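You operate a simulated robot arm through the tools that you are given. There is no shell and no other tool. Be economical: measure what you need, move in short steps, check, and stop when the job is done.

You are at the controls of a simulated robot arm. One attempt, no reset.

Task
Wipe up the juice stain under the fruit bowl.
Fine: slide the bowl aside first and back after, don't lift it; use the yellow cloth and put it back. What is to be rubbed or washed off counts as gone when no trace of it is left.

The check looks at the end state, three seconds after you hand in, the way a careful person would. Anything else that was tipped, shoved, dropped, spilled or broken makes it a failure. Flat cloth is picked up by pressing the open fingertips on it (5 to 10 N) and closing them slowly along it; thin cloth reads only 2 to 8 mm in the jaws.

Robot
A 7-joint arm with a two-finger parallel gripper, fixed in place. Base frame: the origin is at the foot of the arm, x ahead of it, y to its left, z up; the work surface is at about z = 0.75. Readings come in m, rad, newtons and seconds.
With the tool pointing down near the work surface it reaches from about 0.34 to 0.78 m from the base axis. Its first joint turns from -2.897 to 2.897 rad. Payload 3.91 kg.
Tool frame: the origin (TCP) lies between the finger pads and is the grasp point; the fingertips stand 0.03 m ahead of it; z points along the fingers, y is the line along which they close. Largest opening 0.11 m; finger width 0.02, thickness 0.01; the body of the gripper, 0.048 by 0.112 m, starts 0.055 m behind the TCP.
Orientation is told as [roll, pitch, yaw] about the base's x, y, z axes, in that order, counted from this pose: with the fingers straight down and closing along the base's y, the tool's x points along the base's -x, its y along +y and its z along -z.

Tools
- The arm moves only by the tool arm_command. Its argument "rows" is a list of rows, each an object (a shift or turn left out is 0, a gripper value left out holds the last) with "travel": the shift along the base's x, y, z in m, a list of three; "rotation": the turn, a rotation vector about the base's x, y, z in rad, a list of three; "gripper": the gripper command, from -1 (fully open) to 1 (shut), values between in proportion. In form: [{"travel": [tx, ty, tz], "rotation": [ax, ay, az], "gripper": gripper}, ...]. A call has 1 to 20 rows; each row is the pose to reach, as a shift and turn from the pose commanded when the call began. A row lasts 0.2 s, in which the tool goes at most 0.05 m and 0.15 rad; a call with a longer step from one row to the next is refused whole, and so is a gripper value outside its range. A pose out of reach is approached as far as the arm can. The call stops where the force on the tool passes 40 N (or 10 N more than at its start, if that is more) or the arm is blocked; 0.2 s more then pass. Each finger travels about 0.153 m/s and halts on what it meets, pressing with about 35 N; the grip force reading is that of the motor and also rises with nothing between the fingers. The clock runs only during rows and for 0.2 s after the last one: add rows that repeat a pose to give the fingers time. It gives the time, the measured TCP pose, the force on the tool (base axes), the opening and the grip force at its end, in the units of the frame above (readings bear some noise), with the torque about the TCP (base axes, N m) and any sound that the robot's microphone picked up.
- Cameras (640 x 400 px; columns grow to the right, rows downward): "scene" is fixed at [0.2044, 0.6505, 1.4948]; the picture's right is [-0.98, 0.17, 0.00], its down [0.16, 0.89, -0.43] and it looks along [-0.08, -0.43, -0.90] (base axes); focal length 311 px, centre (320, 200). "wrist" rides on the gripper at [0.077, 0.007, -0.114] in the tool frame; the picture's right is [-0.09, 1.00, 0.00], its down [-0.80, -0.07, -0.59] and it looks along [-0.59, -0.05, 0.80] (tool axes); focal length 270 px, centre (320, 200). There is no depth. A picture from a camera that has moved, and an enlarged one, comes with that camera's place and axes in the base frame and with its lens. The place of the scene camera against the robot may be out by one fixed shift of up to 0.025 m in any direction.
- camera(camera): a new picture of that camera. No time passes.
- slide_trunk(by): slides the trunk up (or, below 0, down) by that many m; the arm rides with it, the base frame stays. It gives what a move gives, with no picture.
- zoom(camera, box): a new picture of the part [left, top, right, bottom] of that camera's present view, enlarged. No time passes.
- hand_in(): hands the job in; it is judged then, once.

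Work in short steps. Places have to be worked out from the pictures, the camera data and where the tool is seen: move nearer, look again, correct. Check each grasp and each placing, and mend what went wrong. You have 120 turns and 84 pictures in all, those below and enlarged ones among them. Open the gripper and draw the arm clear of the work before you hand the job in, unless the task says otherwise; then end with one line.

The tools are called after "Call:" by a JSON object that holds its "op" and its "data". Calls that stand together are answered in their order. arm_command: Moves the arm, as the interface text tells. Its arguments: {"type":"object","properties":{"rows":{"type":"array"}},"required":["rows"]} The other tools are called the same way: slide_trunk (by) slides the trunk up or down; camera (camera) takes a picture; zoom (camera, box) takes an enlarged picture of a part of a camera's view; hand_in () hands the job in.

At the start:

```text
clock: 0.0
ee_pos: [0.3373, 0.3513, 1.1048]
orientation: [0.0, 0.002, 0.0]
ft_force: [0.4, 0.6, -0.4]
torque: [0.03, -0.01, 0.01]
gripper_width: 0.11
gripper_force: 0.0
trunk travel left (down, up): [-0.4, 0.21]
```

scene: 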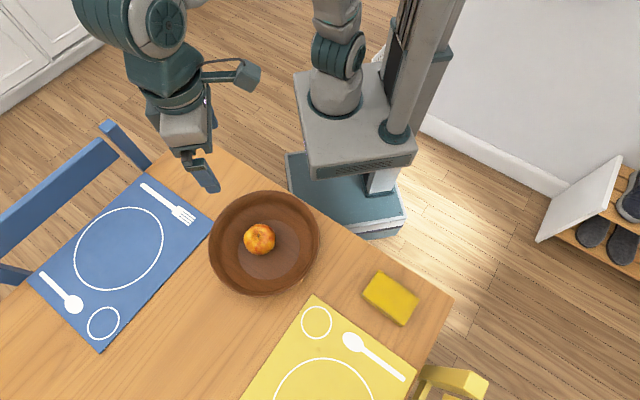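
wrist: 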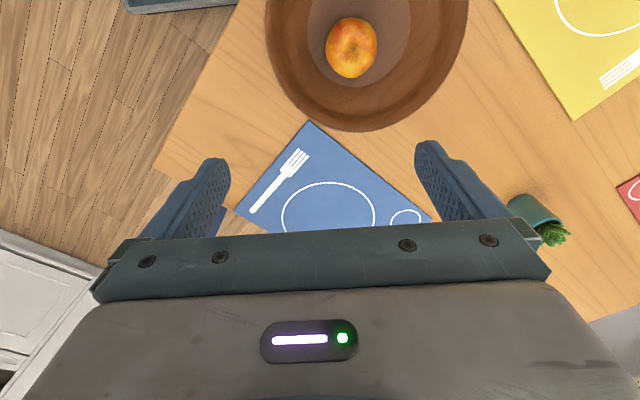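

The bowl looks to be near (0.29, 0.39) and the cloth near (0.02, 0.57). I'll enlarge both before moving.

Call:
{"op": "zoom", "data": {"camera": "scene", "box": [180, 160, 340, 310]}}

Call:
{"op": "zoom", "data": {"camera": "scene", "box": [330, 250, 450, 340]}}

```text
2.67 times, centred on (260, 235) of scene
camera zoom: at [0.2044, 0.6505, 1.4948], right [-0.98, 0.17, 0.0], down [0.16, 0.89, -0.43], along [-0.08, -0.43, -0.9], focal length 829 px, centre (480, 107)
```

zoom: 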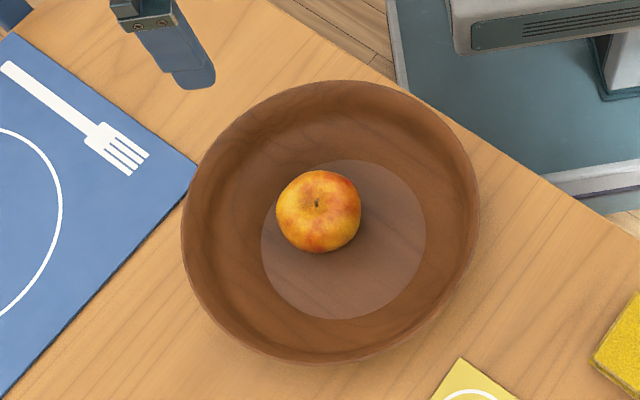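

```text
4.44 times, centred on (390, 295) of scene
camera zoom: at [0.2044, 0.6505, 1.4948], right [-0.98, 0.17, 0.0], down [0.16, 0.89, -0.43], along [-0.08, -0.43, -0.9], focal length 1381 px, centre (9, -222)
```

zoom: 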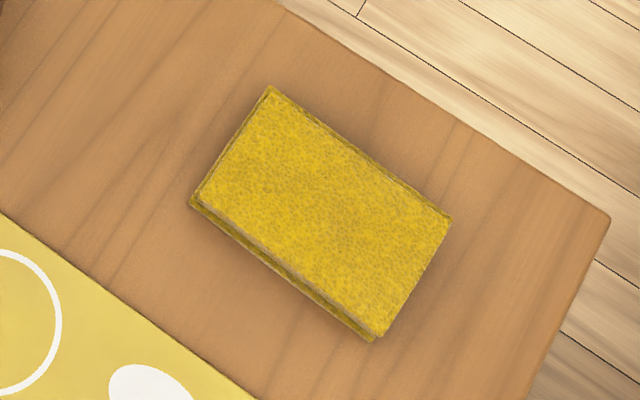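

I'll turn the gripper 45° so its closing line lies along the table edge. Then I'll back it towards the robot to view the bowl and the free strip beyond it.

Call:
{"op": "arm_command", "data": {"rows": [{"travel": [-0.013, -0.016, -0.008], "rotation": [0, 0, 0.131]}, {"travel": [-0.027, -0.032, -0.016], "rotation": [0, 0, 0.262]}, {"travel": [-0.04, -0.048, -0.024], "rotation": [0, 0, 0.393]}, {"travel": [-0.053, -0.064, -0.032], "rotation": [0, 0, 0.524]}, {"travel": [-0.067, -0.08, -0.04], "rotation": [0, 0, 0.654]}, {"travel": [-0.08, -0.095, -0.05], "rotation": [0, 0, 0.785]}]}}

Call:
{"op": "camera", "data": {"camera": "wrist"}}

Call:
{"op": "camera", "data": {"camera": "scene"}}

```text
clock: 1.4
ee_pos: [0.2546, 0.2525, 1.0543]
orientation: [0.0, 0.001, 0.789]
ft_force: [1.0, 0.5, -0.2]
torque: [0.0, 0.0, 0.0]
gripper_width: 0.1099
gripper_force: 0.0
trunk travel left (down, up): [-0.4, 0.21]
```

```text
79 pictures are left
camera wrist: at [0.1956, 0.205, 1.1686], right [-0.64, 0.77, 0.0], down [0.61, 0.52, 0.59], along [0.46, 0.38, -0.8], focal length 270 px, centre (320, 200)
```

wrist: 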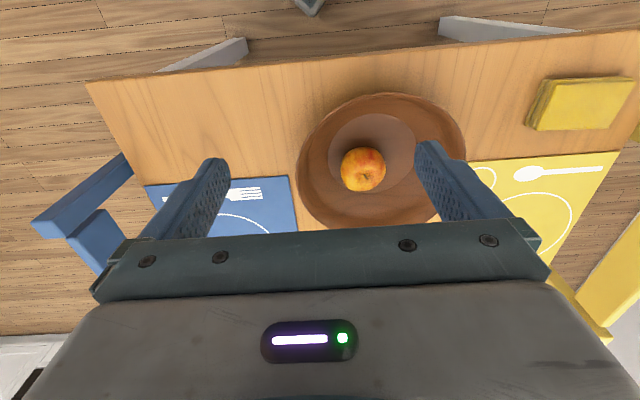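

```text
78 pictures are left
```

scene: 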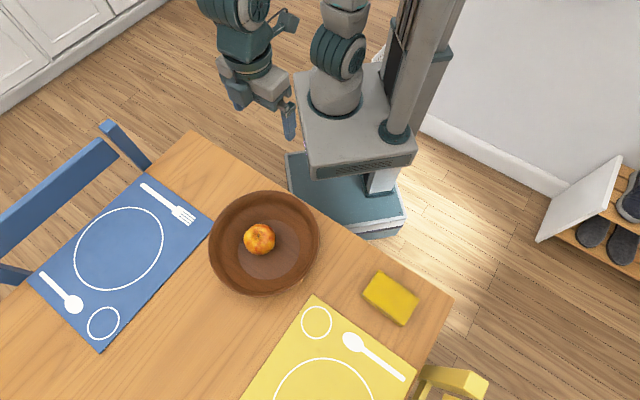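

The wrist view puts the bowl centre about 0.50 m out along the table's normal, and the lane between the mats is clear. I'll lower the open fingers on the robot side of the bowl so both can push on the rim.

Call:
{"op": "arm_command", "data": {"rows": [{"travel": [-0.019, 0.019, -0.03]}, {"travel": [-0.037, 0.038, -0.06]}, {"travel": [-0.0556, 0.0575, -0.09]}, {"travel": [-0.0556, 0.0575, -0.13]}, {"travel": [-0.0556, 0.0575, -0.17]}, {"travel": [-0.0556, 0.0575, -0.21]}, {"travel": [-0.0556, 0.0575, -0.232]}, {"travel": [-0.0556, 0.0575, -0.232]}]}}

Call:
{"op": "camera", "data": {"camera": "wrist"}}

Call:
{"op": "camera", "data": {"camera": "scene"}}

```text
clock: 3.2
ee_pos: [0.2019, 0.3156, 0.8228]
orientation: [-0.001, -0.001, 0.785]
ft_force: [-0.5, -0.5, -0.3]
torque: [-0.05, 0.0, 0.03]
gripper_width: 0.11
gripper_force: 0.0
trunk travel left (down, up): [-0.4, 0.21]
```

```text
77 pictures are left
camera wrist: at [0.1418, 0.2663, 0.9372], right [-0.64, 0.77, 0.0], down [0.62, 0.52, 0.59], along [0.46, 0.38, -0.8], focal length 270 px, centre (320, 200)
```

wrist: 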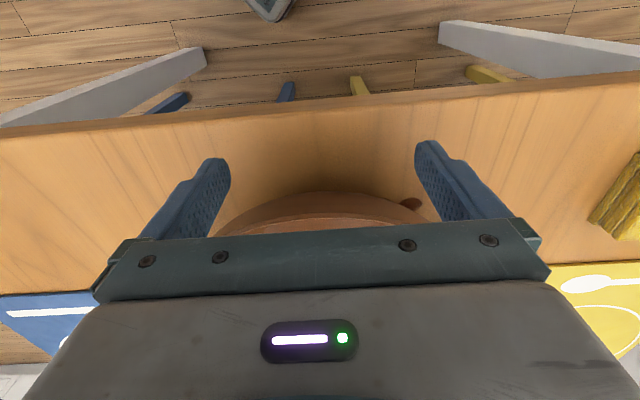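

```text
76 pictures are left
```

scene: 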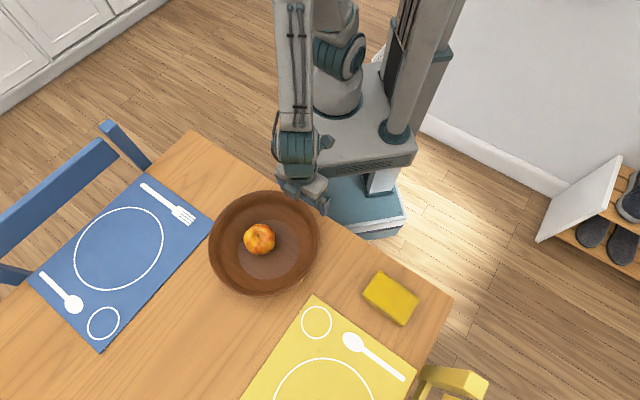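

A dark spot shows just under the near-right rim, probably the edge of the stain. The fingers are centred on the bowl, so I'll start a gentle push outward.

Call:
{"op": "zoom", "data": {"camera": "wrist", "box": [200, 140, 460, 240]}}

Call:
{"op": "arm_command", "data": {"rows": [{"travel": [0.005, 0.005, 0]}, {"travel": [0.01, 0.01, 0]}, {"travel": [0.015, 0.015, 0]}, {"travel": [0.02, 0.02, 0]}, {"travel": [0.025, 0.025, 0]}, {"travel": [0.03, 0.03, 0]}, {"travel": [0.035, 0.035, 0]}, {"travel": [0.04, 0.04, 0]}]}}

Call:
{"op": "camera", "data": {"camera": "scene"}}

```text
2.46 times, centred on (330, 190) of wrist
camera zoom: at [0.1418, 0.2663, 0.9372], right [-0.64, 0.77, 0.0], down [0.62, 0.52, 0.59], along [0.46, 0.38, -0.8], focal length 665 px, centre (295, 225)
```

zoom: 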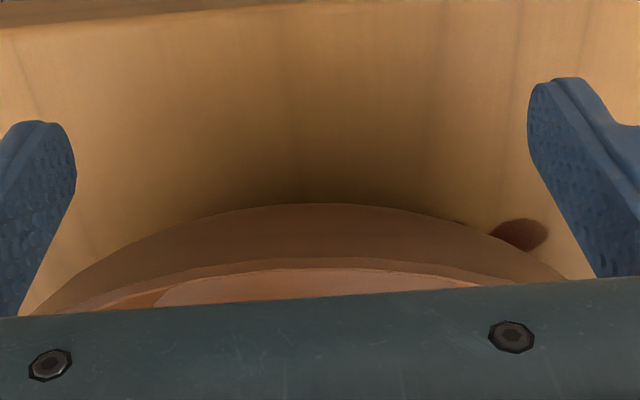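

```text
clock: 5.0
ee_pos: [0.2407, 0.3543, 0.8232]
orientation: [0.0, 0.002, 0.785]
ft_force: [-3.2, -1.4, -0.6]
torque: [-0.02, 0.02, 0.02]
gripper_width: 0.1101
gripper_force: 0.0
trunk travel left (down, up): [-0.4, 0.21]
```

```text
74 pictures are left
```

scene: 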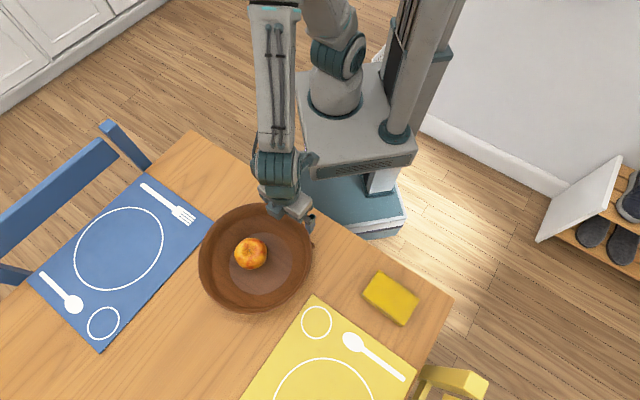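

The bowl slides straight at about 3.5 N and the apple stays put. I'll keep pushing.

Call:
{"op": "arm_command", "data": {"rows": [{"travel": [0.006, 0.006, 0]}, {"travel": [0.012, 0.012, 0]}, {"travel": [0.018, 0.018, 0]}, {"travel": [0.024, 0.024, 0]}, {"travel": [0.03, 0.03, 0]}, {"travel": [0.036, 0.036, 0]}, {"travel": [0.042, 0.042, 0]}, {"travel": [0.048, 0.048, 0]}, {"travel": [0.054, 0.054, 0]}, {"travel": [0.06, 0.06, 0]}, {"travel": [0.066, 0.066, 0]}, {"travel": [0.072, 0.072, 0]}, {"travel": [0.078, 0.078, 0]}, {"travel": [0.084, 0.084, 0]}, {"travel": [0.09, 0.09, 0]}, {"travel": [0.096, 0.096, 0]}, {"travel": [0.102, 0.102, 0]}, {"travel": [0.108, 0.108, 0]}, {"travel": [0.112, 0.112, 0]}, {"travel": [0.114, 0.114, 0]}]}}

Call:
{"op": "camera", "data": {"camera": "scene"}}

Call:
{"op": "camera", "data": {"camera": "wrist"}}

```text
clock: 9.2
ee_pos: [0.3548, 0.4667, 0.823]
orientation: [0.001, 0.001, 0.786]
ft_force: [-3.1, -2.6, 1.8]
torque: [0.01, -0.01, 0.03]
gripper_width: 0.1101
gripper_force: 0.1
trunk travel left (down, up): [-0.4, 0.21]
```

```text
73 pictures are left
```

scene: 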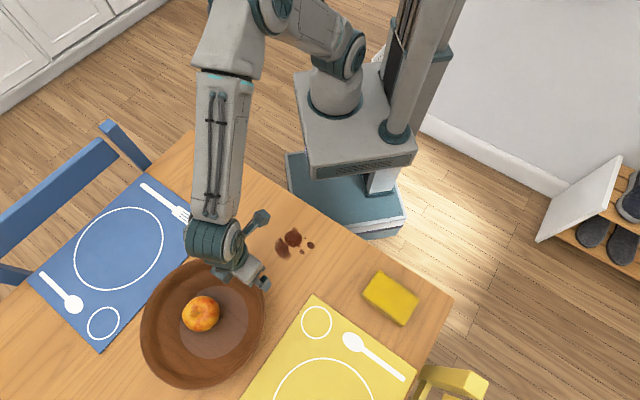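

```text
72 pictures are left
camera wrist: at [0.2951, 0.4174, 0.9376], right [-0.64, 0.77, 0.0], down [0.62, 0.52, 0.59], along [0.46, 0.38, -0.8], focal length 270 px, centre (320, 200)
```

wrist: 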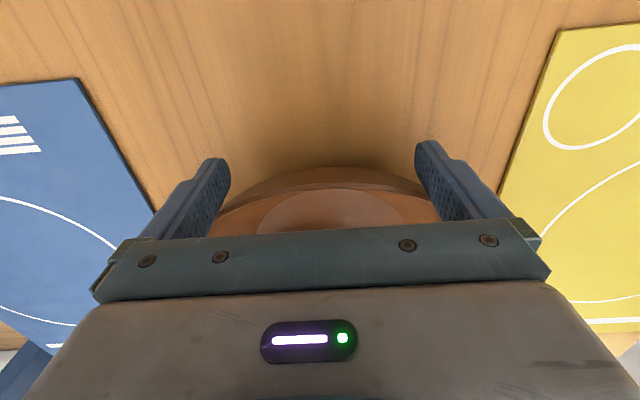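

The stain is uncovered near pixel (293, 243), with several blots. I'll push the bowl 4 cm further, then back off and rise.

Call:
{"op": "arm_command", "data": {"rows": [{"travel": [0.006, 0.006, 0]}, {"travel": [0.012, 0.012, 0]}, {"travel": [0.018, 0.018, 0]}, {"travel": [0.024, 0.024, 0]}, {"travel": [0.028, 0.028, 0]}, {"travel": [0.03, 0.03, 0]}, {"travel": [0.02, 0.02, 0]}, {"travel": [0.0, 0.0, 0]}, {"travel": [-0.02, -0.02, 0.02]}, {"travel": [-0.04, -0.04, 0.05]}, {"travel": [-0.06, -0.06, 0.09]}, {"travel": [-0.08, -0.08, 0.13]}, {"travel": [-0.1, -0.1, 0.17]}, {"travel": [-0.12, -0.12, 0.2]}]}}

Call:
{"op": "camera", "data": {"camera": "wrist"}}

Call:
{"op": "zoom", "data": {"camera": "scene", "box": [240, 200, 440, 330]}}

```text
clock: 12.2
ee_pos: [0.2372, 0.3454, 1.0242]
orientation: [0.001, 0.0, 0.786]
ft_force: [0.1, 1.2, -0.4]
torque: [0.01, -0.01, 0.0]
gripper_width: 0.1099
gripper_force: 0.0
trunk travel left (down, up): [-0.4, 0.21]
```

```text
71 pictures are left
camera wrist: at [0.1777, 0.2963, 1.1389], right [-0.64, 0.77, 0.0], down [0.62, 0.52, 0.59], along [0.46, 0.38, -0.8], focal length 270 px, centre (320, 200)
```

wrist: 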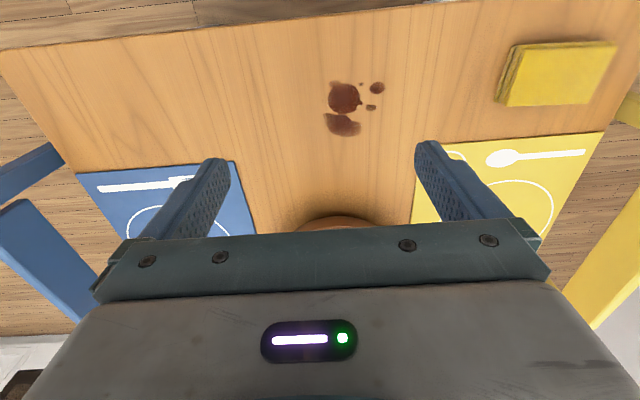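

```text
3.08 times, centred on (340, 265) of scene
camera zoom: at [0.2044, 0.6505, 1.4948], right [-0.98, 0.17, 0.0], down [0.16, 0.89, -0.43], along [-0.08, -0.43, -0.9], focal length 956 px, centre (258, 0)
```

zoom: 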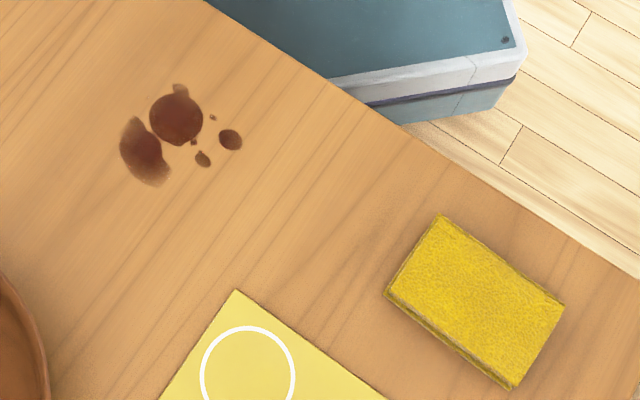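

The stain spans about n 0.42–0.51, t 0.07–0.16. The cloth is at about (0.039, 0.585), roughly 0.12 x 0.076 m. I'll turn the closing line across the cloth's short side and look closer.

Call:
{"op": "arm_command", "data": {"rows": [{"travel": [-0.0125, 0.0162, -0.007], "rotation": [0, 0, 0.143]}, {"travel": [-0.025, 0.0325, -0.013], "rotation": [0, 0, 0.286]}, {"travel": [-0.0375, 0.0487, -0.02], "rotation": [0, 0, 0.428]}, {"travel": [-0.05, 0.065, -0.027], "rotation": [0, 0, 0.571]}, {"travel": [-0.0625, 0.081, -0.034], "rotation": [0, 0, 0.714]}, {"travel": [-0.075, 0.0974, -0.04], "rotation": [0, 0, 0.857]}, {"travel": [-0.0875, 0.1137, -0.047], "rotation": [0, 0, 1.0]}, {"travel": [-0.1, 0.13, -0.054], "rotation": [0, 0, 1.142]}, {"travel": [-0.1125, 0.146, -0.06], "rotation": [0, 0, 1.285]}, {"travel": [-0.125, 0.162, -0.067], "rotation": [0, 0, 1.428]}, {"travel": [-0.1375, 0.1786, -0.074], "rotation": [0, 0, 1.571]}, {"travel": [-0.1375, 0.1786, -0.074], "rotation": [0, 0, 1.571]}]}}

Call:
{"op": "camera", "data": {"camera": "wrist"}}

Call:
{"op": "camera", "data": {"camera": "scene"}}

```text
clock: 14.8
ee_pos: [0.0973, 0.5256, 0.9488]
orientation: [0.0, 0.001, 2.358]
ft_force: [-0.2, -0.2, 0.6]
torque: [0.01, -0.01, 0.01]
gripper_width: 0.1099
gripper_force: 0.1
trunk travel left (down, up): [-0.4, 0.21]
```

```text
69 pictures are left
camera wrist: at [0.1467, 0.4672, 1.0632], right [-0.77, -0.64, 0.0], down [-0.52, 0.62, 0.59], along [-0.38, 0.45, -0.8], focal length 270 px, centre (320, 200)
```

wrist: 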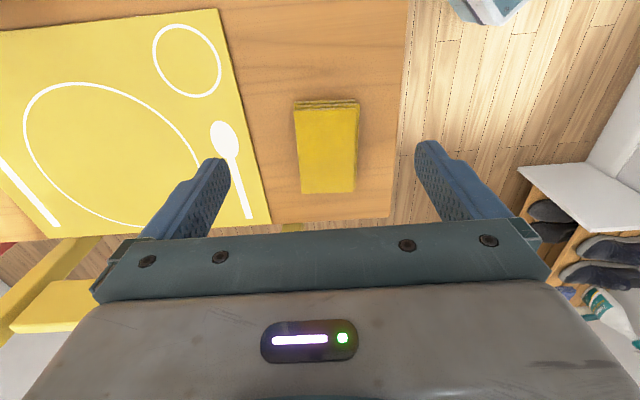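

```text
68 pictures are left
```

scene: 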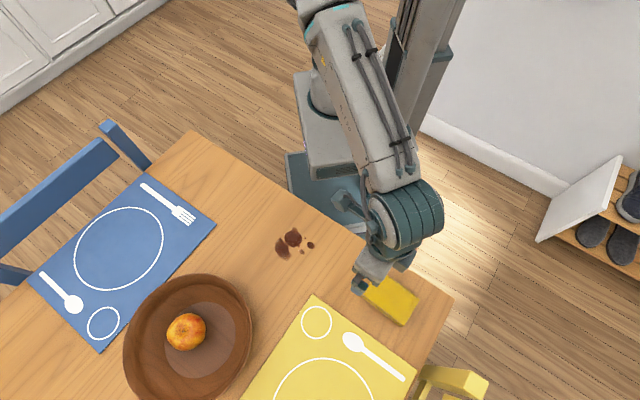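

The cloth is a thick folded pad, about 2 cm high, with its centre near (0.045, 0.571) and turned about 3.5° from my tool. I'll straddle its short width and stop just above it to check.

Call:
{"op": "arm_command", "data": {"rows": [{"travel": [-0.026, 0.023, -0.02], "rotation": [0, 0, -0.03]}, {"travel": [-0.052, 0.0457, -0.05], "rotation": [0, 0, -0.06]}, {"travel": [-0.052, 0.0457, -0.09], "rotation": [0, 0, -0.06]}, {"travel": [-0.052, 0.0457, -0.13], "rotation": [0, 0, -0.06]}, {"travel": [-0.052, 0.0457, -0.13], "rotation": [0, 0, -0.06]}]}}

Call:
{"op": "camera", "data": {"camera": "wrist"}}

Call:
{"op": "zoom", "data": {"camera": "scene", "box": [330, 250, 450, 340]}}

```text
clock: 16.0
ee_pos: [0.0424, 0.5707, 0.8178]
orientation: [-0.001, 0.0, 2.296]
ft_force: [0.5, 0.6, -0.1]
torque: [-0.03, -0.02, -0.03]
gripper_width: 0.11
gripper_force: 0.0
trunk travel left (down, up): [-0.4, 0.21]
```

```text
67 pictures are left
camera wrist: at [0.0877, 0.509, 0.9324], right [-0.8, -0.59, 0.0], down [-0.48, 0.65, 0.59], along [-0.35, 0.48, -0.8], focal length 270 px, centre (320, 200)
```

wrist: 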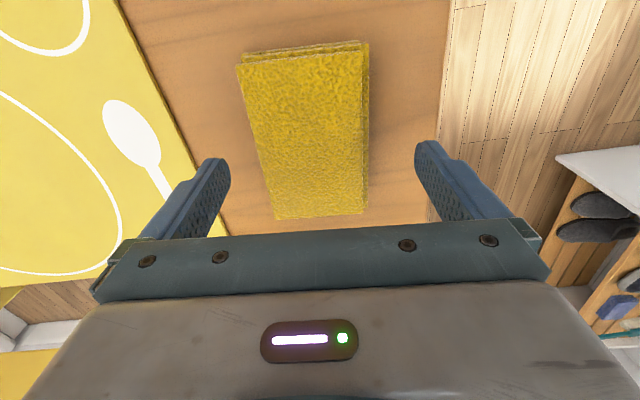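

```text
4.44 times, centred on (390, 295) of scene
camera zoom: at [0.2044, 0.6505, 1.4948], right [-0.98, 0.17, 0.0], down [0.16, 0.89, -0.43], along [-0.08, -0.43, -0.9], focal length 1381 px, centre (9, -222)
```

zoom: 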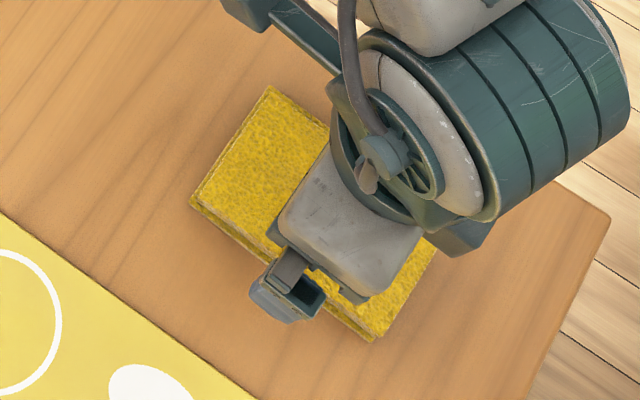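

The tool is aligned with the pad but the pad sits about 6 mm to the table side. I'll shift by that and lower until the tips are about 7 mm above the table.

Call:
{"op": "arm_command", "data": {"rows": [{"travel": [0.005, 0.005, 0]}, {"travel": [0.005, 0.005, -0.015]}, {"travel": [0.005, 0.005, -0.025]}, {"travel": [0.005, 0.005, -0.031]}, {"travel": [0.005, 0.005, -0.031]}]}}

Call:
{"op": "camera", "data": {"camera": "wrist"}}

Call:
{"op": "zoom", "data": {"camera": "scene", "box": [330, 250, 450, 340]}}

```text
clock: 17.2
ee_pos: [0.0492, 0.5766, 0.7866]
orientation: [0.001, 0.001, 2.297]
ft_force: [0.2, -0.1, 0.5]
torque: [0.0, 0.0, -0.01]
gripper_width: 0.1098
gripper_force: 0.1
trunk travel left (down, up): [-0.4, 0.21]
```

```text
65 pictures are left
camera wrist: at [0.0949, 0.5144, 0.9013], right [-0.8, -0.59, 0.0], down [-0.48, 0.65, 0.59], along [-0.35, 0.48, -0.8], focal length 270 px, centre (320, 200)
```

wrist: 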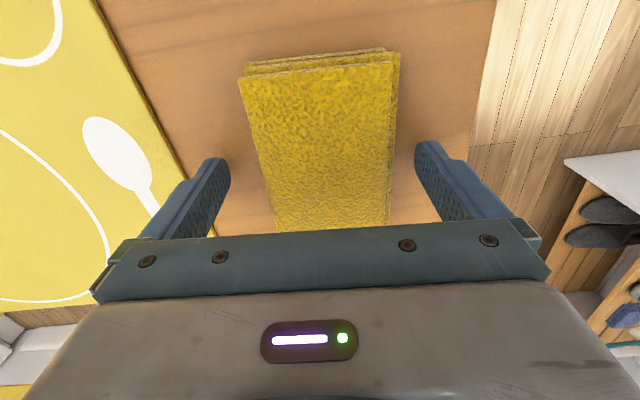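

```text
4.44 times, centred on (390, 295) of scene
camera zoom: at [0.2044, 0.6505, 1.4948], right [-0.98, 0.17, 0.0], down [0.16, 0.89, -0.43], along [-0.08, -0.43, -0.9], focal length 1381 px, centre (9, -222)
```

zoom: 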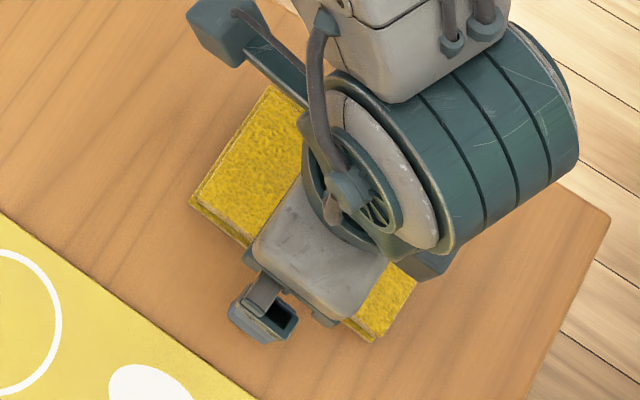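

The pad sits between the fingers. I'll close slowly and see where they stop.

Call:
{"op": "arm_command", "data": {"rows": [{"gripper": -0.8}, {"gripper": -0.6}, {"gripper": -0.45}, {"gripper": -0.35}, {"gripper": -0.3}, {"gripper": -0.25}, {"gripper": -0.2}, {"gripper": -0.2}]}}

Call:
{"op": "camera", "data": {"camera": "wrist"}}

```text
clock: 19.0
ee_pos: [0.0504, 0.5743, 0.7867]
orientation: [-0.001, 0.0, 2.295]
ft_force: [0.1, 0.4, 0.5]
torque: [0.01, -0.01, 0.05]
gripper_width: 0.0686
gripper_force: 35.3
trunk travel left (down, up): [-0.4, 0.21]
```

```text
63 pictures are left
camera wrist: at [0.0948, 0.5144, 0.9015], right [-0.8, -0.59, 0.0], down [-0.48, 0.65, 0.59], along [-0.35, 0.48, -0.8], focal length 270 px, centre (320, 200)
```

wrist: 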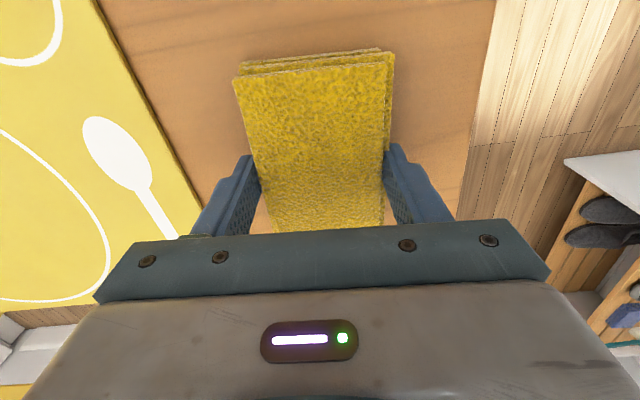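

The fingers stopped at 68.6 mm with full force, so the pad is held like a block. I'll lift it 4 cm and check.

Call:
{"op": "arm_command", "data": {"rows": [{"gripper": 0.0}, {"travel": [0, 0, 0.015], "gripper": 0.0}, {"travel": [0, 0, 0.03], "gripper": 0.0}, {"travel": [0, 0, 0.045], "gripper": 0.0}, {"travel": [0, 0, 0.045], "gripper": 0.0}]}}

Call:
{"op": "camera", "data": {"camera": "wrist"}}

Call:
{"op": "camera", "data": {"camera": "scene"}}

```text
clock: 20.2
ee_pos: [0.0515, 0.5753, 0.8337]
orientation: [-0.001, -0.001, 2.297]
ft_force: [0.6, 0.4, -0.1]
torque: [-0.01, 0.01, 0.02]
gripper_width: 0.0688
gripper_force: 35.5
trunk travel left (down, up): [-0.4, 0.21]
```

```text
62 pictures are left
camera wrist: at [0.0957, 0.5139, 0.9468], right [-0.8, -0.59, 0.0], down [-0.48, 0.65, 0.59], along [-0.35, 0.48, -0.8], focal length 270 px, centre (320, 200)
```

wrist: 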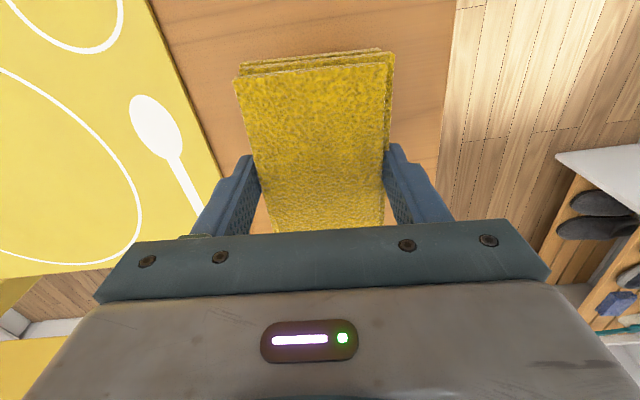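

```text
61 pictures are left
```

scene: 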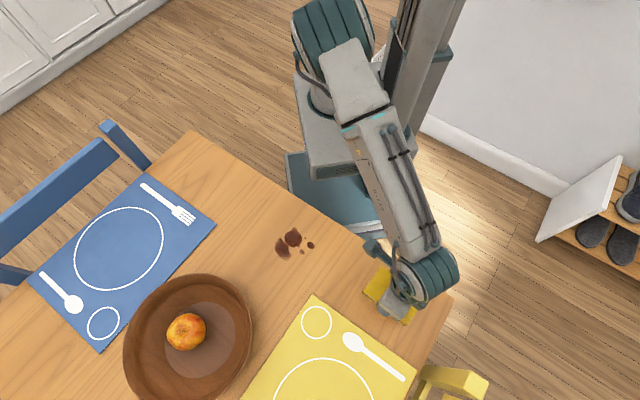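

The pad lifted cleanly. I'll carry it over the stain centre, near (0.247, 0.410), and lower it gently.

Call:
{"op": "arm_command", "data": {"rows": [{"travel": [0.025, -0.021, 0]}, {"travel": [0.05, -0.042, 0]}, {"travel": [0.075, -0.063, 0]}, {"travel": [0.1, -0.084, 0]}, {"travel": [0.125, -0.105, 0]}, {"travel": [0.15, -0.126, 0]}, {"travel": [0.175, -0.147, 0]}, {"travel": [0.196, -0.165, 0]}, {"travel": [0.196, -0.165, -0.02]}, {"travel": [0.196, -0.165, -0.035]}, {"travel": [0.196, -0.165, -0.043]}, {"travel": [0.196, -0.165, -0.046]}, {"travel": [0.196, -0.165, -0.048]}]}}

Call:
{"op": "camera", "data": {"camera": "scene"}}

```text
clock: 23.0
ee_pos: [0.2484, 0.4134, 0.7881]
orientation: [-0.006, -0.001, 2.296]
ft_force: [0.9, -1.4, 20.6]
torque: [-0.49, 0.21, 0.06]
gripper_width: 0.0686
gripper_force: 35.0
trunk travel left (down, up): [-0.4, 0.21]
```

```text
60 pictures are left
```

scene: 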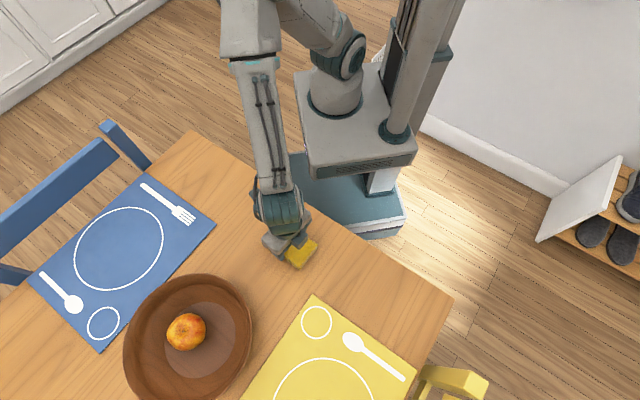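

The contact force is about 20 N, so I'll ease up 1 mm. Then I'll rub over the whole stain in three overlapping lanes.

Call:
{"op": "arm_command", "data": {"rows": [{"travel": [0.014, 0.014, 0.001]}, {"travel": [0.032, 0.032, 0.001]}, {"travel": [0.014, 0.014, 0.001]}, {"travel": [-0.014, -0.014, 0.001]}, {"travel": [-0.032, -0.032, 0.001]}, {"travel": [-0.021, 0.007, 0.001]}, {"travel": [0.0035, 0.039, 0.001]}, {"travel": [0.014, 0.0495, 0.001]}, {"travel": [-0.0106, 0.0247, 0.001]}, {"travel": [-0.035, 0, 0.001]}, {"travel": [-0.0495, -0.014, 0.001]}, {"travel": [-0.014, -0.014, 0.001]}, {"travel": [0.0177, -0.0177, 0.001]}, {"travel": [0.046, 0.0035, 0.001]}, {"travel": [0.053, 0.0106, 0.001]}, {"travel": [0.028, -0.014, 0.001]}, {"travel": [0, -0.042, 0.001]}, {"travel": [-0.0106, -0.053, 0.001]}, {"travel": [-0.007, -0.021, 0.001]}, {"travel": [0, 0, 0.001]}]}}

Call:
{"op": "camera", "data": {"camera": "scene"}}

```text
clock: 24.4
ee_pos: [0.221, 0.405, 0.7857]
orientation: [0.001, 0.004, 2.294]
ft_force: [-0.1, -3.6, 27.1]
torque: [-0.83, -0.17, 0.01]
gripper_width: 0.0688
gripper_force: 34.9
trunk travel left (down, up): [-0.4, 0.21]
stopped in row 6: the force on the tool passed its limit at 42 N (the readings are from after the stop); the commanded pose is now the measured one
```

```text
59 pictures are left
```

scene: 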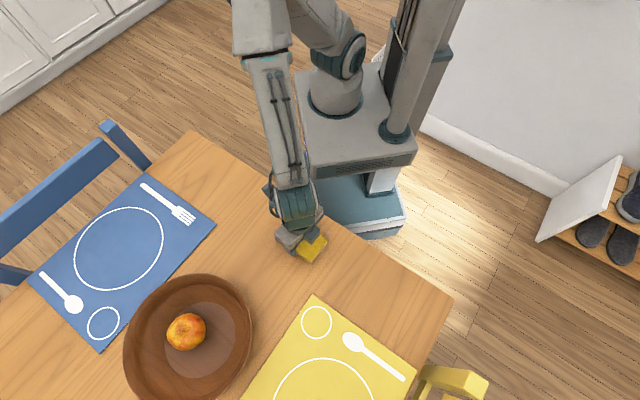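

The force hit the limit because I moved fast and pressed hard. I'll ease up about 2 mm and make slower strokes.

Call:
{"op": "arm_command", "data": {"rows": [{"travel": [0, 0, 0.001]}, {"travel": [0.005, 0.005, 0.002]}, {"travel": [0.014, 0.014, 0.002]}, {"travel": [0.023, 0.023, 0.002]}, {"travel": [0.032, 0.032, 0.002]}, {"travel": [0.041, 0.041, 0.002]}, {"travel": [0.032, 0.032, 0.002]}, {"travel": [0.023, 0.023, 0.002]}, {"travel": [0.014, 0.014, 0.002]}, {"travel": [0.005, 0.005, 0.002]}]}}

Call:
{"op": "camera", "data": {"camera": "scene"}}

```text
clock: 26.6
ee_pos: [0.2279, 0.4118, 0.7854]
orientation: [-0.001, 0.002, 2.292]
ft_force: [8.3, 7.8, 28.3]
torque: [-0.1, -0.24, 0.03]
gripper_width: 0.0688
gripper_force: 34.7
trunk travel left (down, up): [-0.4, 0.21]
```

```text
58 pictures are left
```

scene: 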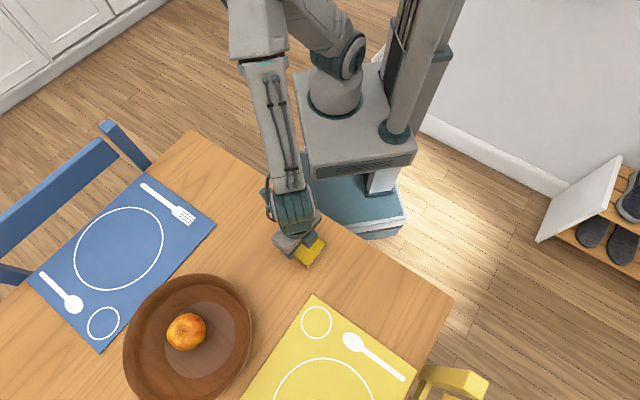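

Still 28 N, so I'll ease up another 2 mm and stroke a lane 3 cm towards the blue mat side.

Call:
{"op": "arm_command", "data": {"rows": [{"travel": [0, 0, 0.001]}, {"travel": [0.007, -0.007, 0.002]}, {"travel": [0.014, -0.014, 0.002]}, {"travel": [0.021, -0.021, 0.002]}, {"travel": [0.03, -0.012, 0.002]}, {"travel": [0.039, -0.003, 0.002]}, {"travel": [0.048, 0.006, 0.002]}, {"travel": [0.057, 0.015, 0.002]}, {"travel": [0.048, 0.006, 0.002]}, {"travel": [0.039, -0.003, 0.002]}, {"travel": [0.03, -0.012, 0.002]}, {"travel": [0.021, -0.021, 0.002]}, {"travel": [0.012, -0.03, 0.002]}, {"travel": [0.003, -0.039, 0.002]}, {"travel": [-0.006, -0.048, 0.002]}, {"travel": [0.003, -0.039, 0.002]}, {"travel": [0.012, -0.03, 0.002]}, {"travel": [0.021, -0.021, 0.002]}]}}

```text
clock: 30.4
ee_pos: [0.247, 0.3872, 0.7885]
orientation: [0.004, 0.004, 2.295]
ft_force: [0.2, 1.0, 0.0]
torque: [0.0, -0.02, -0.03]
gripper_width: 0.0688
gripper_force: 35.0
trunk travel left (down, up): [-0.4, 0.21]
```

Now there is no contact. I'll lower about 1.3 mm to find a moderate pressing force before stroking.

Call:
{"op": "arm_command", "data": {"rows": [{"travel": [0, 0, -0.0007]}, {"travel": [0, 0, -0.0013]}, {"travel": [0.006, 0.006, -0.0013]}]}}

```text
clock: 31.2
ee_pos: [0.2527, 0.3945, 0.7866]
orientation: [0.005, 0.005, 2.294]
ft_force: [-0.2, -0.3, -0.1]
torque: [0.03, 0.0, 0.0]
gripper_width: 0.0692
gripper_force: 35.5
trunk travel left (down, up): [-0.4, 0.21]
```

Still no contact, so I'll lower further in half-millimetre steps.

Call:
{"op": "arm_command", "data": {"rows": [{"travel": [0, 0, -0.0005]}, {"travel": [0, 0, -0.001]}, {"travel": [0, 0, -0.0015]}, {"travel": [0, 0, -0.0015]}]}}

```text
clock: 32.2
ee_pos: [0.2531, 0.3939, 0.7848]
orientation: [0.003, 0.002, 2.295]
ft_force: [-2.8, -1.1, 9.7]
torque: [0.1, -0.06, 0.05]
gripper_width: 0.0688
gripper_force: 35.6
trunk travel left (down, up): [-0.4, 0.21]
```

That gives a good 10 N. I'll stroke two full lanes at this height.

Call:
{"op": "arm_command", "data": {"rows": [{"travel": [0.009, 0.009, 0]}, {"travel": [0.018, 0.018, 0]}, {"travel": [0.027, 0.027, 0]}, {"travel": [0.035, 0.035, 0]}, {"travel": [0.024, 0.024, 0]}, {"travel": [0.012, 0.012, 0]}, {"travel": [0, 0, 0]}, {"travel": [-0.012, -0.012, 0]}, {"travel": [-0.024, -0.024, 0]}, {"travel": [-0.034, -0.014, 0]}, {"travel": [-0.044, -0.004, 0]}, {"travel": [-0.033, 0.007, 0]}, {"travel": [-0.022, 0.018, 0]}, {"travel": [-0.011, 0.029, 0]}, {"travel": [0, 0.04, 0]}, {"travel": [0.011, 0.051, 0]}, {"travel": [0, 0.04, 0]}, {"travel": [-0.011, 0.029, 0]}, {"travel": [-0.022, 0.018, 0]}, {"travel": [-0.033, 0.007, 0]}]}}

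Call:
{"op": "camera", "data": {"camera": "scene"}}

```text
clock: 34.0
ee_pos: [0.246, 0.3868, 0.7846]
orientation: [-0.006, 0.003, 2.296]
ft_force: [0.5, -5.0, 15.7]
torque: [-0.27, 0.14, 0.11]
gripper_width: 0.0691
gripper_force: 34.3
trunk travel left (down, up): [-0.4, 0.21]
stopped in row 9: the force on the tool passed its limit at 43 N (the readings are from after the stop); the commanded pose is now the measured one
```

```text
57 pictures are left
```

scene: 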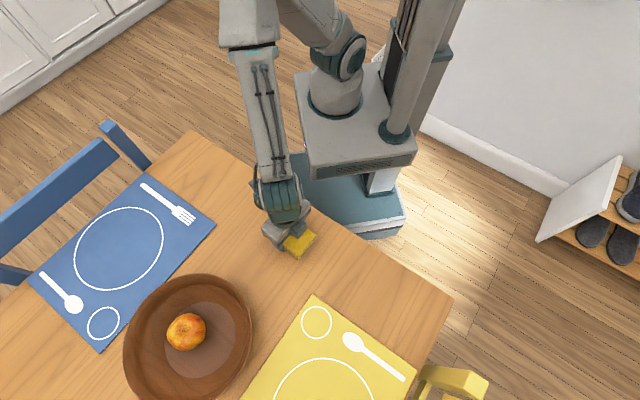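

The force spikes on the inward stroke. I'll lift and look at what is left of the stain.

Call:
{"op": "arm_command", "data": {"rows": [{"travel": [0, 0, 0.015]}, {"travel": [-0.01, -0.02, 0.04]}, {"travel": [-0.03, -0.01, 0.07]}, {"travel": [-0.06, 0.02, 0.08]}, {"travel": [-0.09, 0.05, 0.08]}, {"travel": [-0.12, 0.08, 0.08]}]}}

Call:
{"op": "zoom", "data": {"camera": "scene", "box": [240, 200, 380, 290]}}

```text
clock: 35.4
ee_pos: [0.1275, 0.4675, 0.8669]
orientation: [-0.004, 0.002, 2.295]
ft_force: [0.3, 0.5, -0.2]
torque: [-0.01, -0.01, 0.0]
gripper_width: 0.069
gripper_force: 35.7
trunk travel left (down, up): [-0.4, 0.21]
```

```text
4.44 times, centred on (310, 245) of scene
camera zoom: at [0.2044, 0.6505, 1.4948], right [-0.98, 0.17, 0.0], down [0.16, 0.89, -0.43], along [-0.08, -0.43, -0.9], focal length 1381 px, centre (364, 0)
```

zoom: 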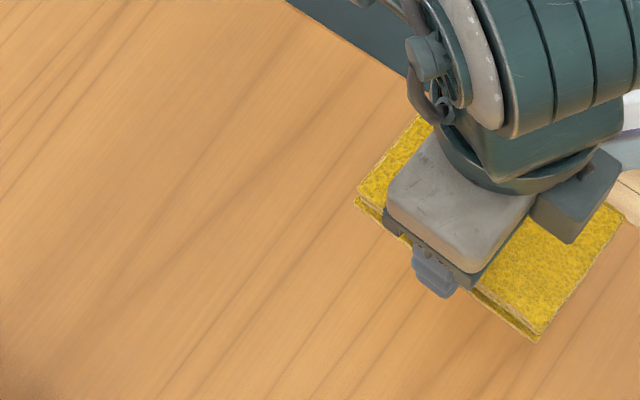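

The table looks clean where the blots were. I'll carry the pad back above its original place and check how it sits in the jaws.

Call:
{"op": "arm_command", "data": {"rows": [{"travel": [-0.015, 0.021, -0.005]}, {"travel": [-0.031, 0.043, -0.01]}, {"travel": [-0.046, 0.064, -0.02]}, {"travel": [-0.062, 0.086, -0.03]}, {"travel": [-0.077, 0.107, -0.045]}, {"travel": [-0.077, 0.107, -0.06]}, {"travel": [-0.077, 0.107, -0.06]}]}}

Call:
{"op": "camera", "data": {"camera": "wrist"}}

Call:
{"op": "zoom", "data": {"camera": "scene", "box": [240, 200, 380, 290]}}

Call:
{"op": "zoom", "data": {"camera": "scene", "box": [330, 250, 450, 340]}}

```text
clock: 37.0
ee_pos: [0.048, 0.5748, 0.8053]
orientation: [-0.005, 0.003, 2.296]
ft_force: [0.9, -0.4, -0.4]
torque: [-0.03, 0.01, 0.0]
gripper_width: 0.0686
gripper_force: 34.1
trunk travel left (down, up): [-0.4, 0.21]
```

```text
55 pictures are left
camera wrist: at [0.093, 0.5131, 0.9194], right [-0.8, -0.59, 0.0], down [-0.48, 0.65, 0.59], along [-0.35, 0.48, -0.8], focal length 270 px, centre (320, 200)
```

wrist: 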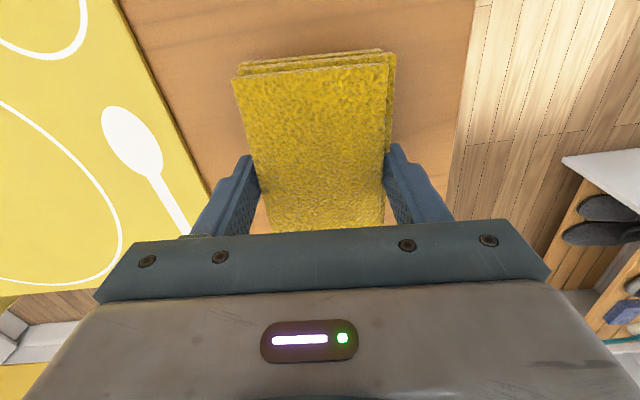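

```text
4.44 times, centred on (310, 245) of scene
camera zoom: at [0.2044, 0.6505, 1.4948], right [-0.98, 0.17, 0.0], down [0.16, 0.89, -0.43], along [-0.08, -0.43, -0.9], focal length 1381 px, centre (364, 0)
```

zoom: 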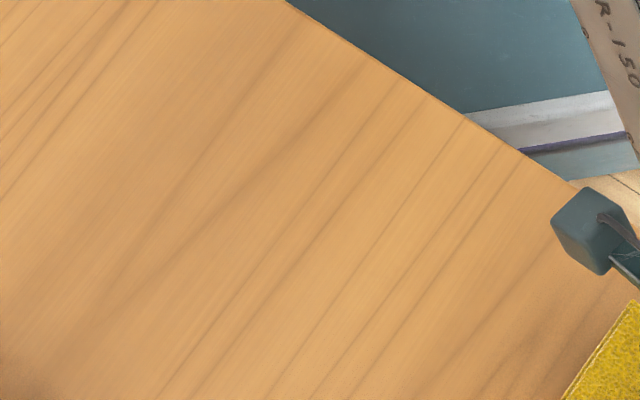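

```text
4.44 times, centred on (390, 295) of scene
camera zoom: at [0.2044, 0.6505, 1.4948], right [-0.98, 0.17, 0.0], down [0.16, 0.89, -0.43], along [-0.08, -0.43, -0.9], focal length 1381 px, centre (9, -222)
```

zoom: 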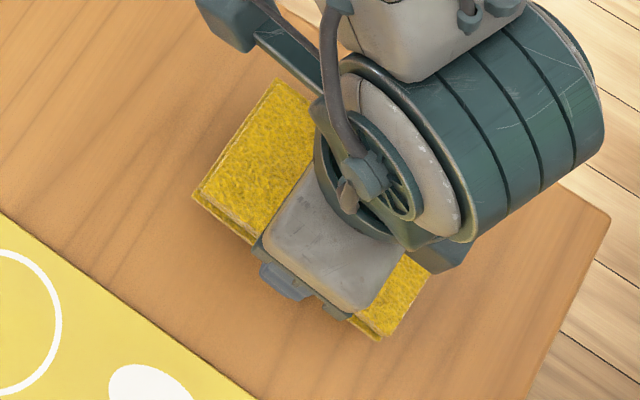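

No trace of the stain is left and the pad hasn't slipped. I'll set it down slowly where it was.

Call:
{"op": "arm_command", "data": {"rows": [{"travel": [0.002, 0, -0.006]}, {"travel": [0.002, 0, -0.012]}, {"travel": [0.002, 0, -0.016]}, {"travel": [0.002, 0, -0.018]}, {"travel": [0.002, 0, -0.019]}, {"travel": [0.002, 0, -0.019]}]}}

```text
clock: 38.4
ee_pos: [0.0536, 0.5746, 0.7856]
orientation: [-0.003, 0.003, 2.294]
ft_force: [0.2, 0.1, -0.8]
torque: [-0.04, 0.0, 0.0]
gripper_width: 0.0689
gripper_force: 35.4
trunk travel left (down, up): [-0.4, 0.21]
```

I'll make small steps further until it touches.

Call:
{"op": "arm_command", "data": {"rows": [{"travel": [-0.001, 0, -0.0007]}, {"travel": [-0.001, 0, -0.0014]}, {"travel": [-0.001, 0, -0.002]}, {"travel": [-0.001, 0, -0.002]}]}}

```text
clock: 39.4
ee_pos: [0.0518, 0.575, 0.7855]
orientation: [-0.005, 0.001, 2.295]
ft_force: [1.2, -3.6, 11.8]
torque: [-0.45, 0.03, 0.04]
gripper_width: 0.0689
gripper_force: 34.9
trunk travel left (down, up): [-0.4, 0.21]
```

The pad is resting on the table. I'll open slowly, then rise straight up.

Call:
{"op": "arm_command", "data": {"rows": [{"gripper": -0.3}, {"gripper": -0.45}, {"gripper": -0.65}, {"gripper": -0.85}, {"gripper": -1}, {"gripper": -1}, {"travel": [0, 0, 0.02]}, {"travel": [0, 0, 0.05]}, {"travel": [0, 0, 0.09]}, {"travel": [0.02, -0.03, 0.13]}, {"travel": [0.05, -0.06, 0.16]}]}}

Call:
{"op": "camera", "data": {"camera": "wrist"}}

Call:
{"op": "camera", "data": {"camera": "scene"}}

```text
refused: row 10 steps farther than a row can; nothing moved
```

```text
52 pictures are left
camera wrist: at [0.0966, 0.5127, 0.8994], right [-0.8, -0.59, -0.01], down [-0.48, 0.64, 0.59], along [-0.35, 0.48, -0.8], focal length 270 px, centre (320, 200)
```

wrist: 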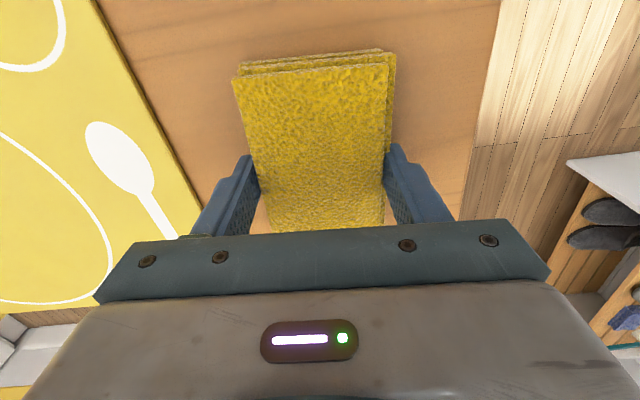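

```text
51 pictures are left
```

scene: 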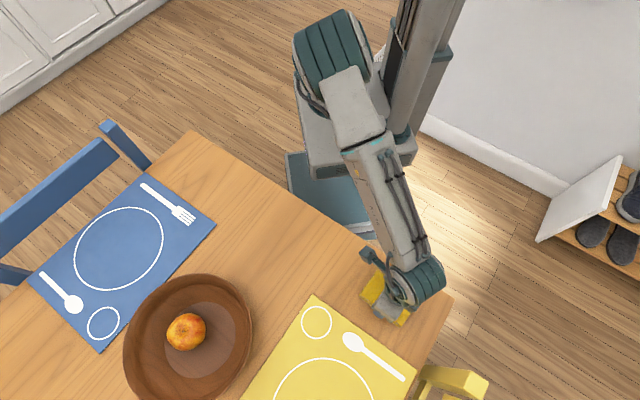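

That call was refused because one step was too long. I'll repeat it with smaller steps.

Call:
{"op": "arm_command", "data": {"rows": [{"gripper": -0.3}, {"gripper": -0.45}, {"gripper": -0.65}, {"gripper": -0.85}, {"gripper": -1}, {"gripper": -1}, {"travel": [0, 0, 0.02]}, {"travel": [0, 0, 0.05]}, {"travel": [0, 0, 0.09]}, {"travel": [0.02, -0.02, 0.12]}, {"travel": [0.04, -0.04, 0.15]}]}}

Call:
{"op": "zoom", "data": {"camera": "scene", "box": [330, 250, 450, 340]}}

```text
clock: 41.8
ee_pos: [0.0887, 0.5343, 0.9308]
orientation: [-0.002, 0.001, 2.295]
ft_force: [-0.7, -0.5, -0.3]
torque: [0.02, -0.01, 0.01]
gripper_width: 0.1102
gripper_force: 0.1
trunk travel left (down, up): [-0.4, 0.21]
```

```text
4.44 times, centred on (390, 295) of scene
camera zoom: at [0.2044, 0.6505, 1.4948], right [-0.98, 0.17, 0.0], down [0.16, 0.89, -0.43], along [-0.08, -0.43, -0.9], focal length 1381 px, centre (9, -222)
```

zoom: 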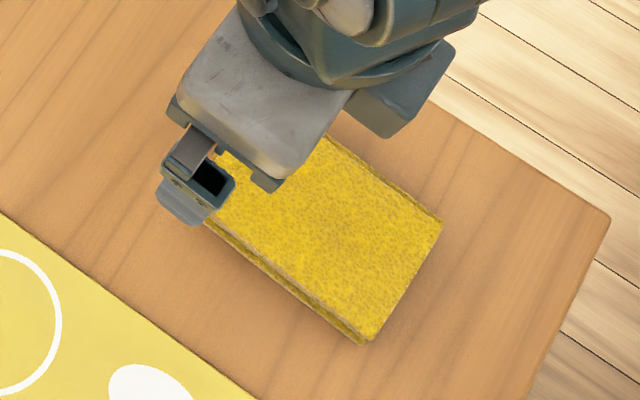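

The pad is back within about 5 mm of its original outline. I'll rotate back to 45° and look at the bowl for the return slide.

Call:
{"op": "arm_command", "data": {"rows": [{"travel": [0.016, -0.0115, 0.015], "rotation": [0, 0, -0.126]}, {"travel": [0.032, -0.023, 0.03], "rotation": [0, 0, -0.252]}, {"travel": [0.048, -0.0345, 0.045], "rotation": [0, 0, -0.378]}, {"travel": [0.065, -0.046, 0.06], "rotation": [0, 0, -0.503]}, {"travel": [0.081, -0.0575, 0.07], "rotation": [0, 0, -0.629]}, {"travel": [0.097, -0.069, 0.08], "rotation": [0, 0, -0.755]}, {"travel": [0.113, -0.08, 0.09], "rotation": [0, 0, -0.881]}, {"travel": [0.129, -0.092, 0.09], "rotation": [0, 0, -1.007]}, {"travel": [0.145, -0.103, 0.09], "rotation": [0, 0, -1.132]}, {"travel": [0.162, -0.115, 0.09], "rotation": [0, 0, -1.258]}, {"travel": [0.178, -0.126, 0.09], "rotation": [0, 0, -1.384]}, {"travel": [0.194, -0.138, 0.09], "rotation": [0, 0, -1.51]}, {"travel": [0.194, -0.138, 0.09], "rotation": [0, 0, -1.51], "gripper": -0.27}]}}

Call:
{"op": "camera", "data": {"camera": "wrist"}}

Call:
{"op": "camera", "data": {"camera": "scene"}}

```text
clock: 44.6
ee_pos: [0.2847, 0.3948, 1.0248]
orientation: [-0.003, 0.001, 0.784]
ft_force: [0.3, 0.0, 0.4]
torque: [0.0, 0.01, -0.02]
gripper_width: 0.07
gripper_force: 0.0
trunk travel left (down, up): [-0.4, 0.21]
```

```text
49 pictures are left
camera wrist: at [0.2251, 0.3466, 1.1392], right [-0.64, 0.77, 0.0], down [0.62, 0.52, 0.59], along [0.46, 0.38, -0.8], focal length 270 px, centre (320, 200)
```

wrist: 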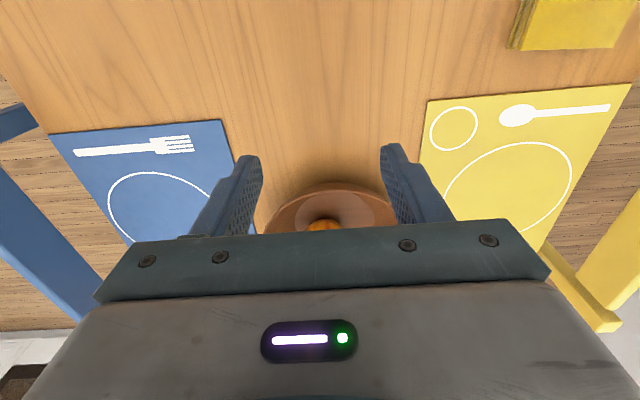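

```text
48 pictures are left
```

scene: 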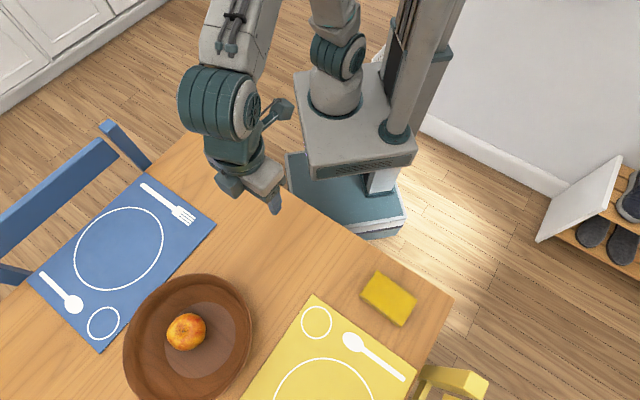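

The wrist and scene views agree that the bowl centre is near n = 0.742, t = 0.08, and the apple is intact. I'll narrow the fingers and hover over the gap between the near wall and the apple.

Call:
{"op": "arm_command", "data": {"rows": [{"travel": [0.03, 0.03, 0], "gripper": 0.09}, {"travel": [0.06, 0.06, 0]}, {"travel": [0.09, 0.09, 0]}, {"travel": [0.12, 0.12, 0]}, {"travel": [0.134, 0.137, -0.03]}, {"travel": [0.134, 0.137, -0.07]}, {"travel": [0.134, 0.137, -0.11]}, {"travel": [0.134, 0.137, -0.14]}, {"travel": [0.134, 0.137, -0.155]}, {"travel": [0.134, 0.137, -0.155]}]}}

Call:
{"op": "camera", "data": {"camera": "wrist"}}

Call:
{"op": "zoom", "data": {"camera": "scene", "box": [100, 240, 280, 400]}}

```text
clock: 46.8
ee_pos: [0.4195, 0.5347, 0.8697]
orientation: [-0.005, 0.001, 0.786]
ft_force: [0.7, 0.3, 0.0]
torque: [0.01, -0.01, 0.0]
gripper_width: 0.05
gripper_force: 0.1
trunk travel left (down, up): [-0.4, 0.21]
```

```text
47 pictures are left
camera wrist: at [0.3598, 0.4856, 0.9839], right [-0.64, 0.77, 0.0], down [0.62, 0.52, 0.59], along [0.46, 0.38, -0.8], focal length 270 px, centre (320, 200)
```

wrist: 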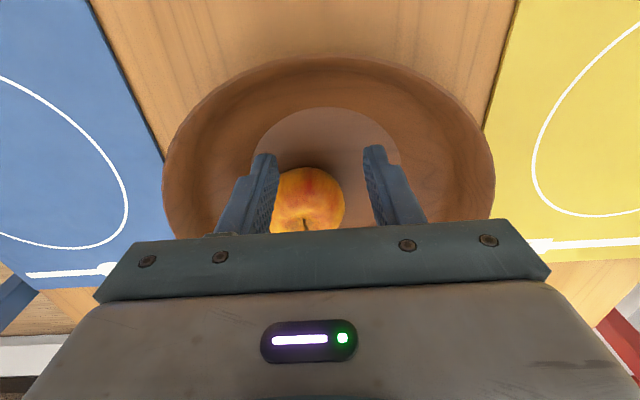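

```text
2.50 times, centred on (190, 320) of scene
camera zoom: at [0.2044, 0.6505, 1.4948], right [-0.98, 0.17, 0.0], down [0.16, 0.89, -0.43], along [-0.08, -0.43, -0.9], focal length 777 px, centre (645, -100)
```

zoom: 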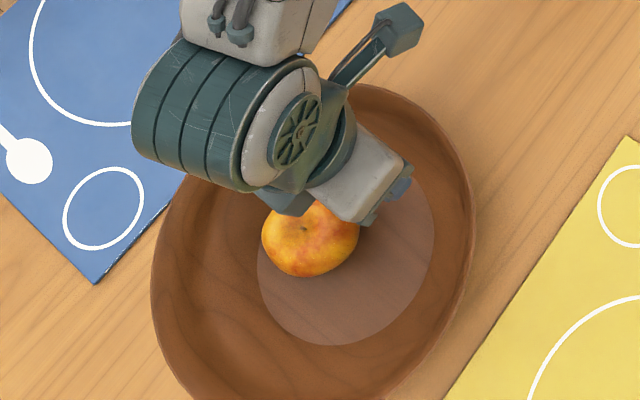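

The fingers hang between the apple (near edge about n = 0.698) and the near wall. I'll lower so the tips sit about 2 cm below the rim, without touching either.

Call:
{"op": "arm_command", "data": {"rows": [{"travel": [-0.002, -0.002, -0.012]}, {"travel": [-0.002, -0.002, -0.024]}, {"travel": [-0.002, -0.002, -0.036]}, {"travel": [-0.002, -0.002, -0.046]}, {"travel": [-0.002, -0.002, -0.051]}, {"travel": [-0.002, -0.002, -0.051]}]}}

Call:
{"op": "camera", "data": {"camera": "wrist"}}

```text
clock: 48.2
ee_pos: [0.4165, 0.5314, 0.8177]
orientation: [-0.001, 0.001, 0.785]
ft_force: [0.2, 0.2, 0.3]
torque: [0.01, 0.0, -0.01]
gripper_width: 0.0501
gripper_force: 0.1
trunk travel left (down, up): [-0.4, 0.21]
```

```text
45 pictures are left
camera wrist: at [0.3569, 0.483, 0.9322], right [-0.64, 0.77, 0.0], down [0.62, 0.52, 0.59], along [0.46, 0.38, -0.8], focal length 270 px, centre (320, 200)
```

wrist: 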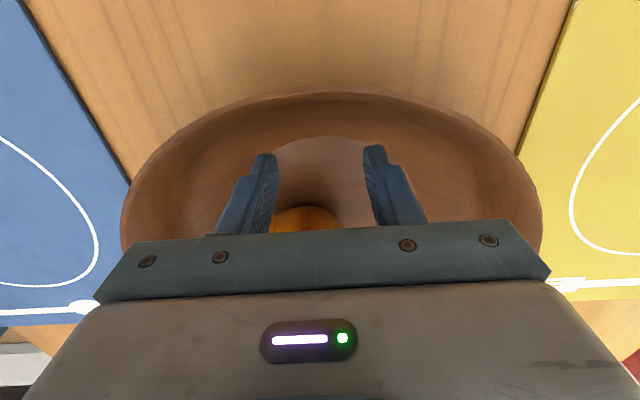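

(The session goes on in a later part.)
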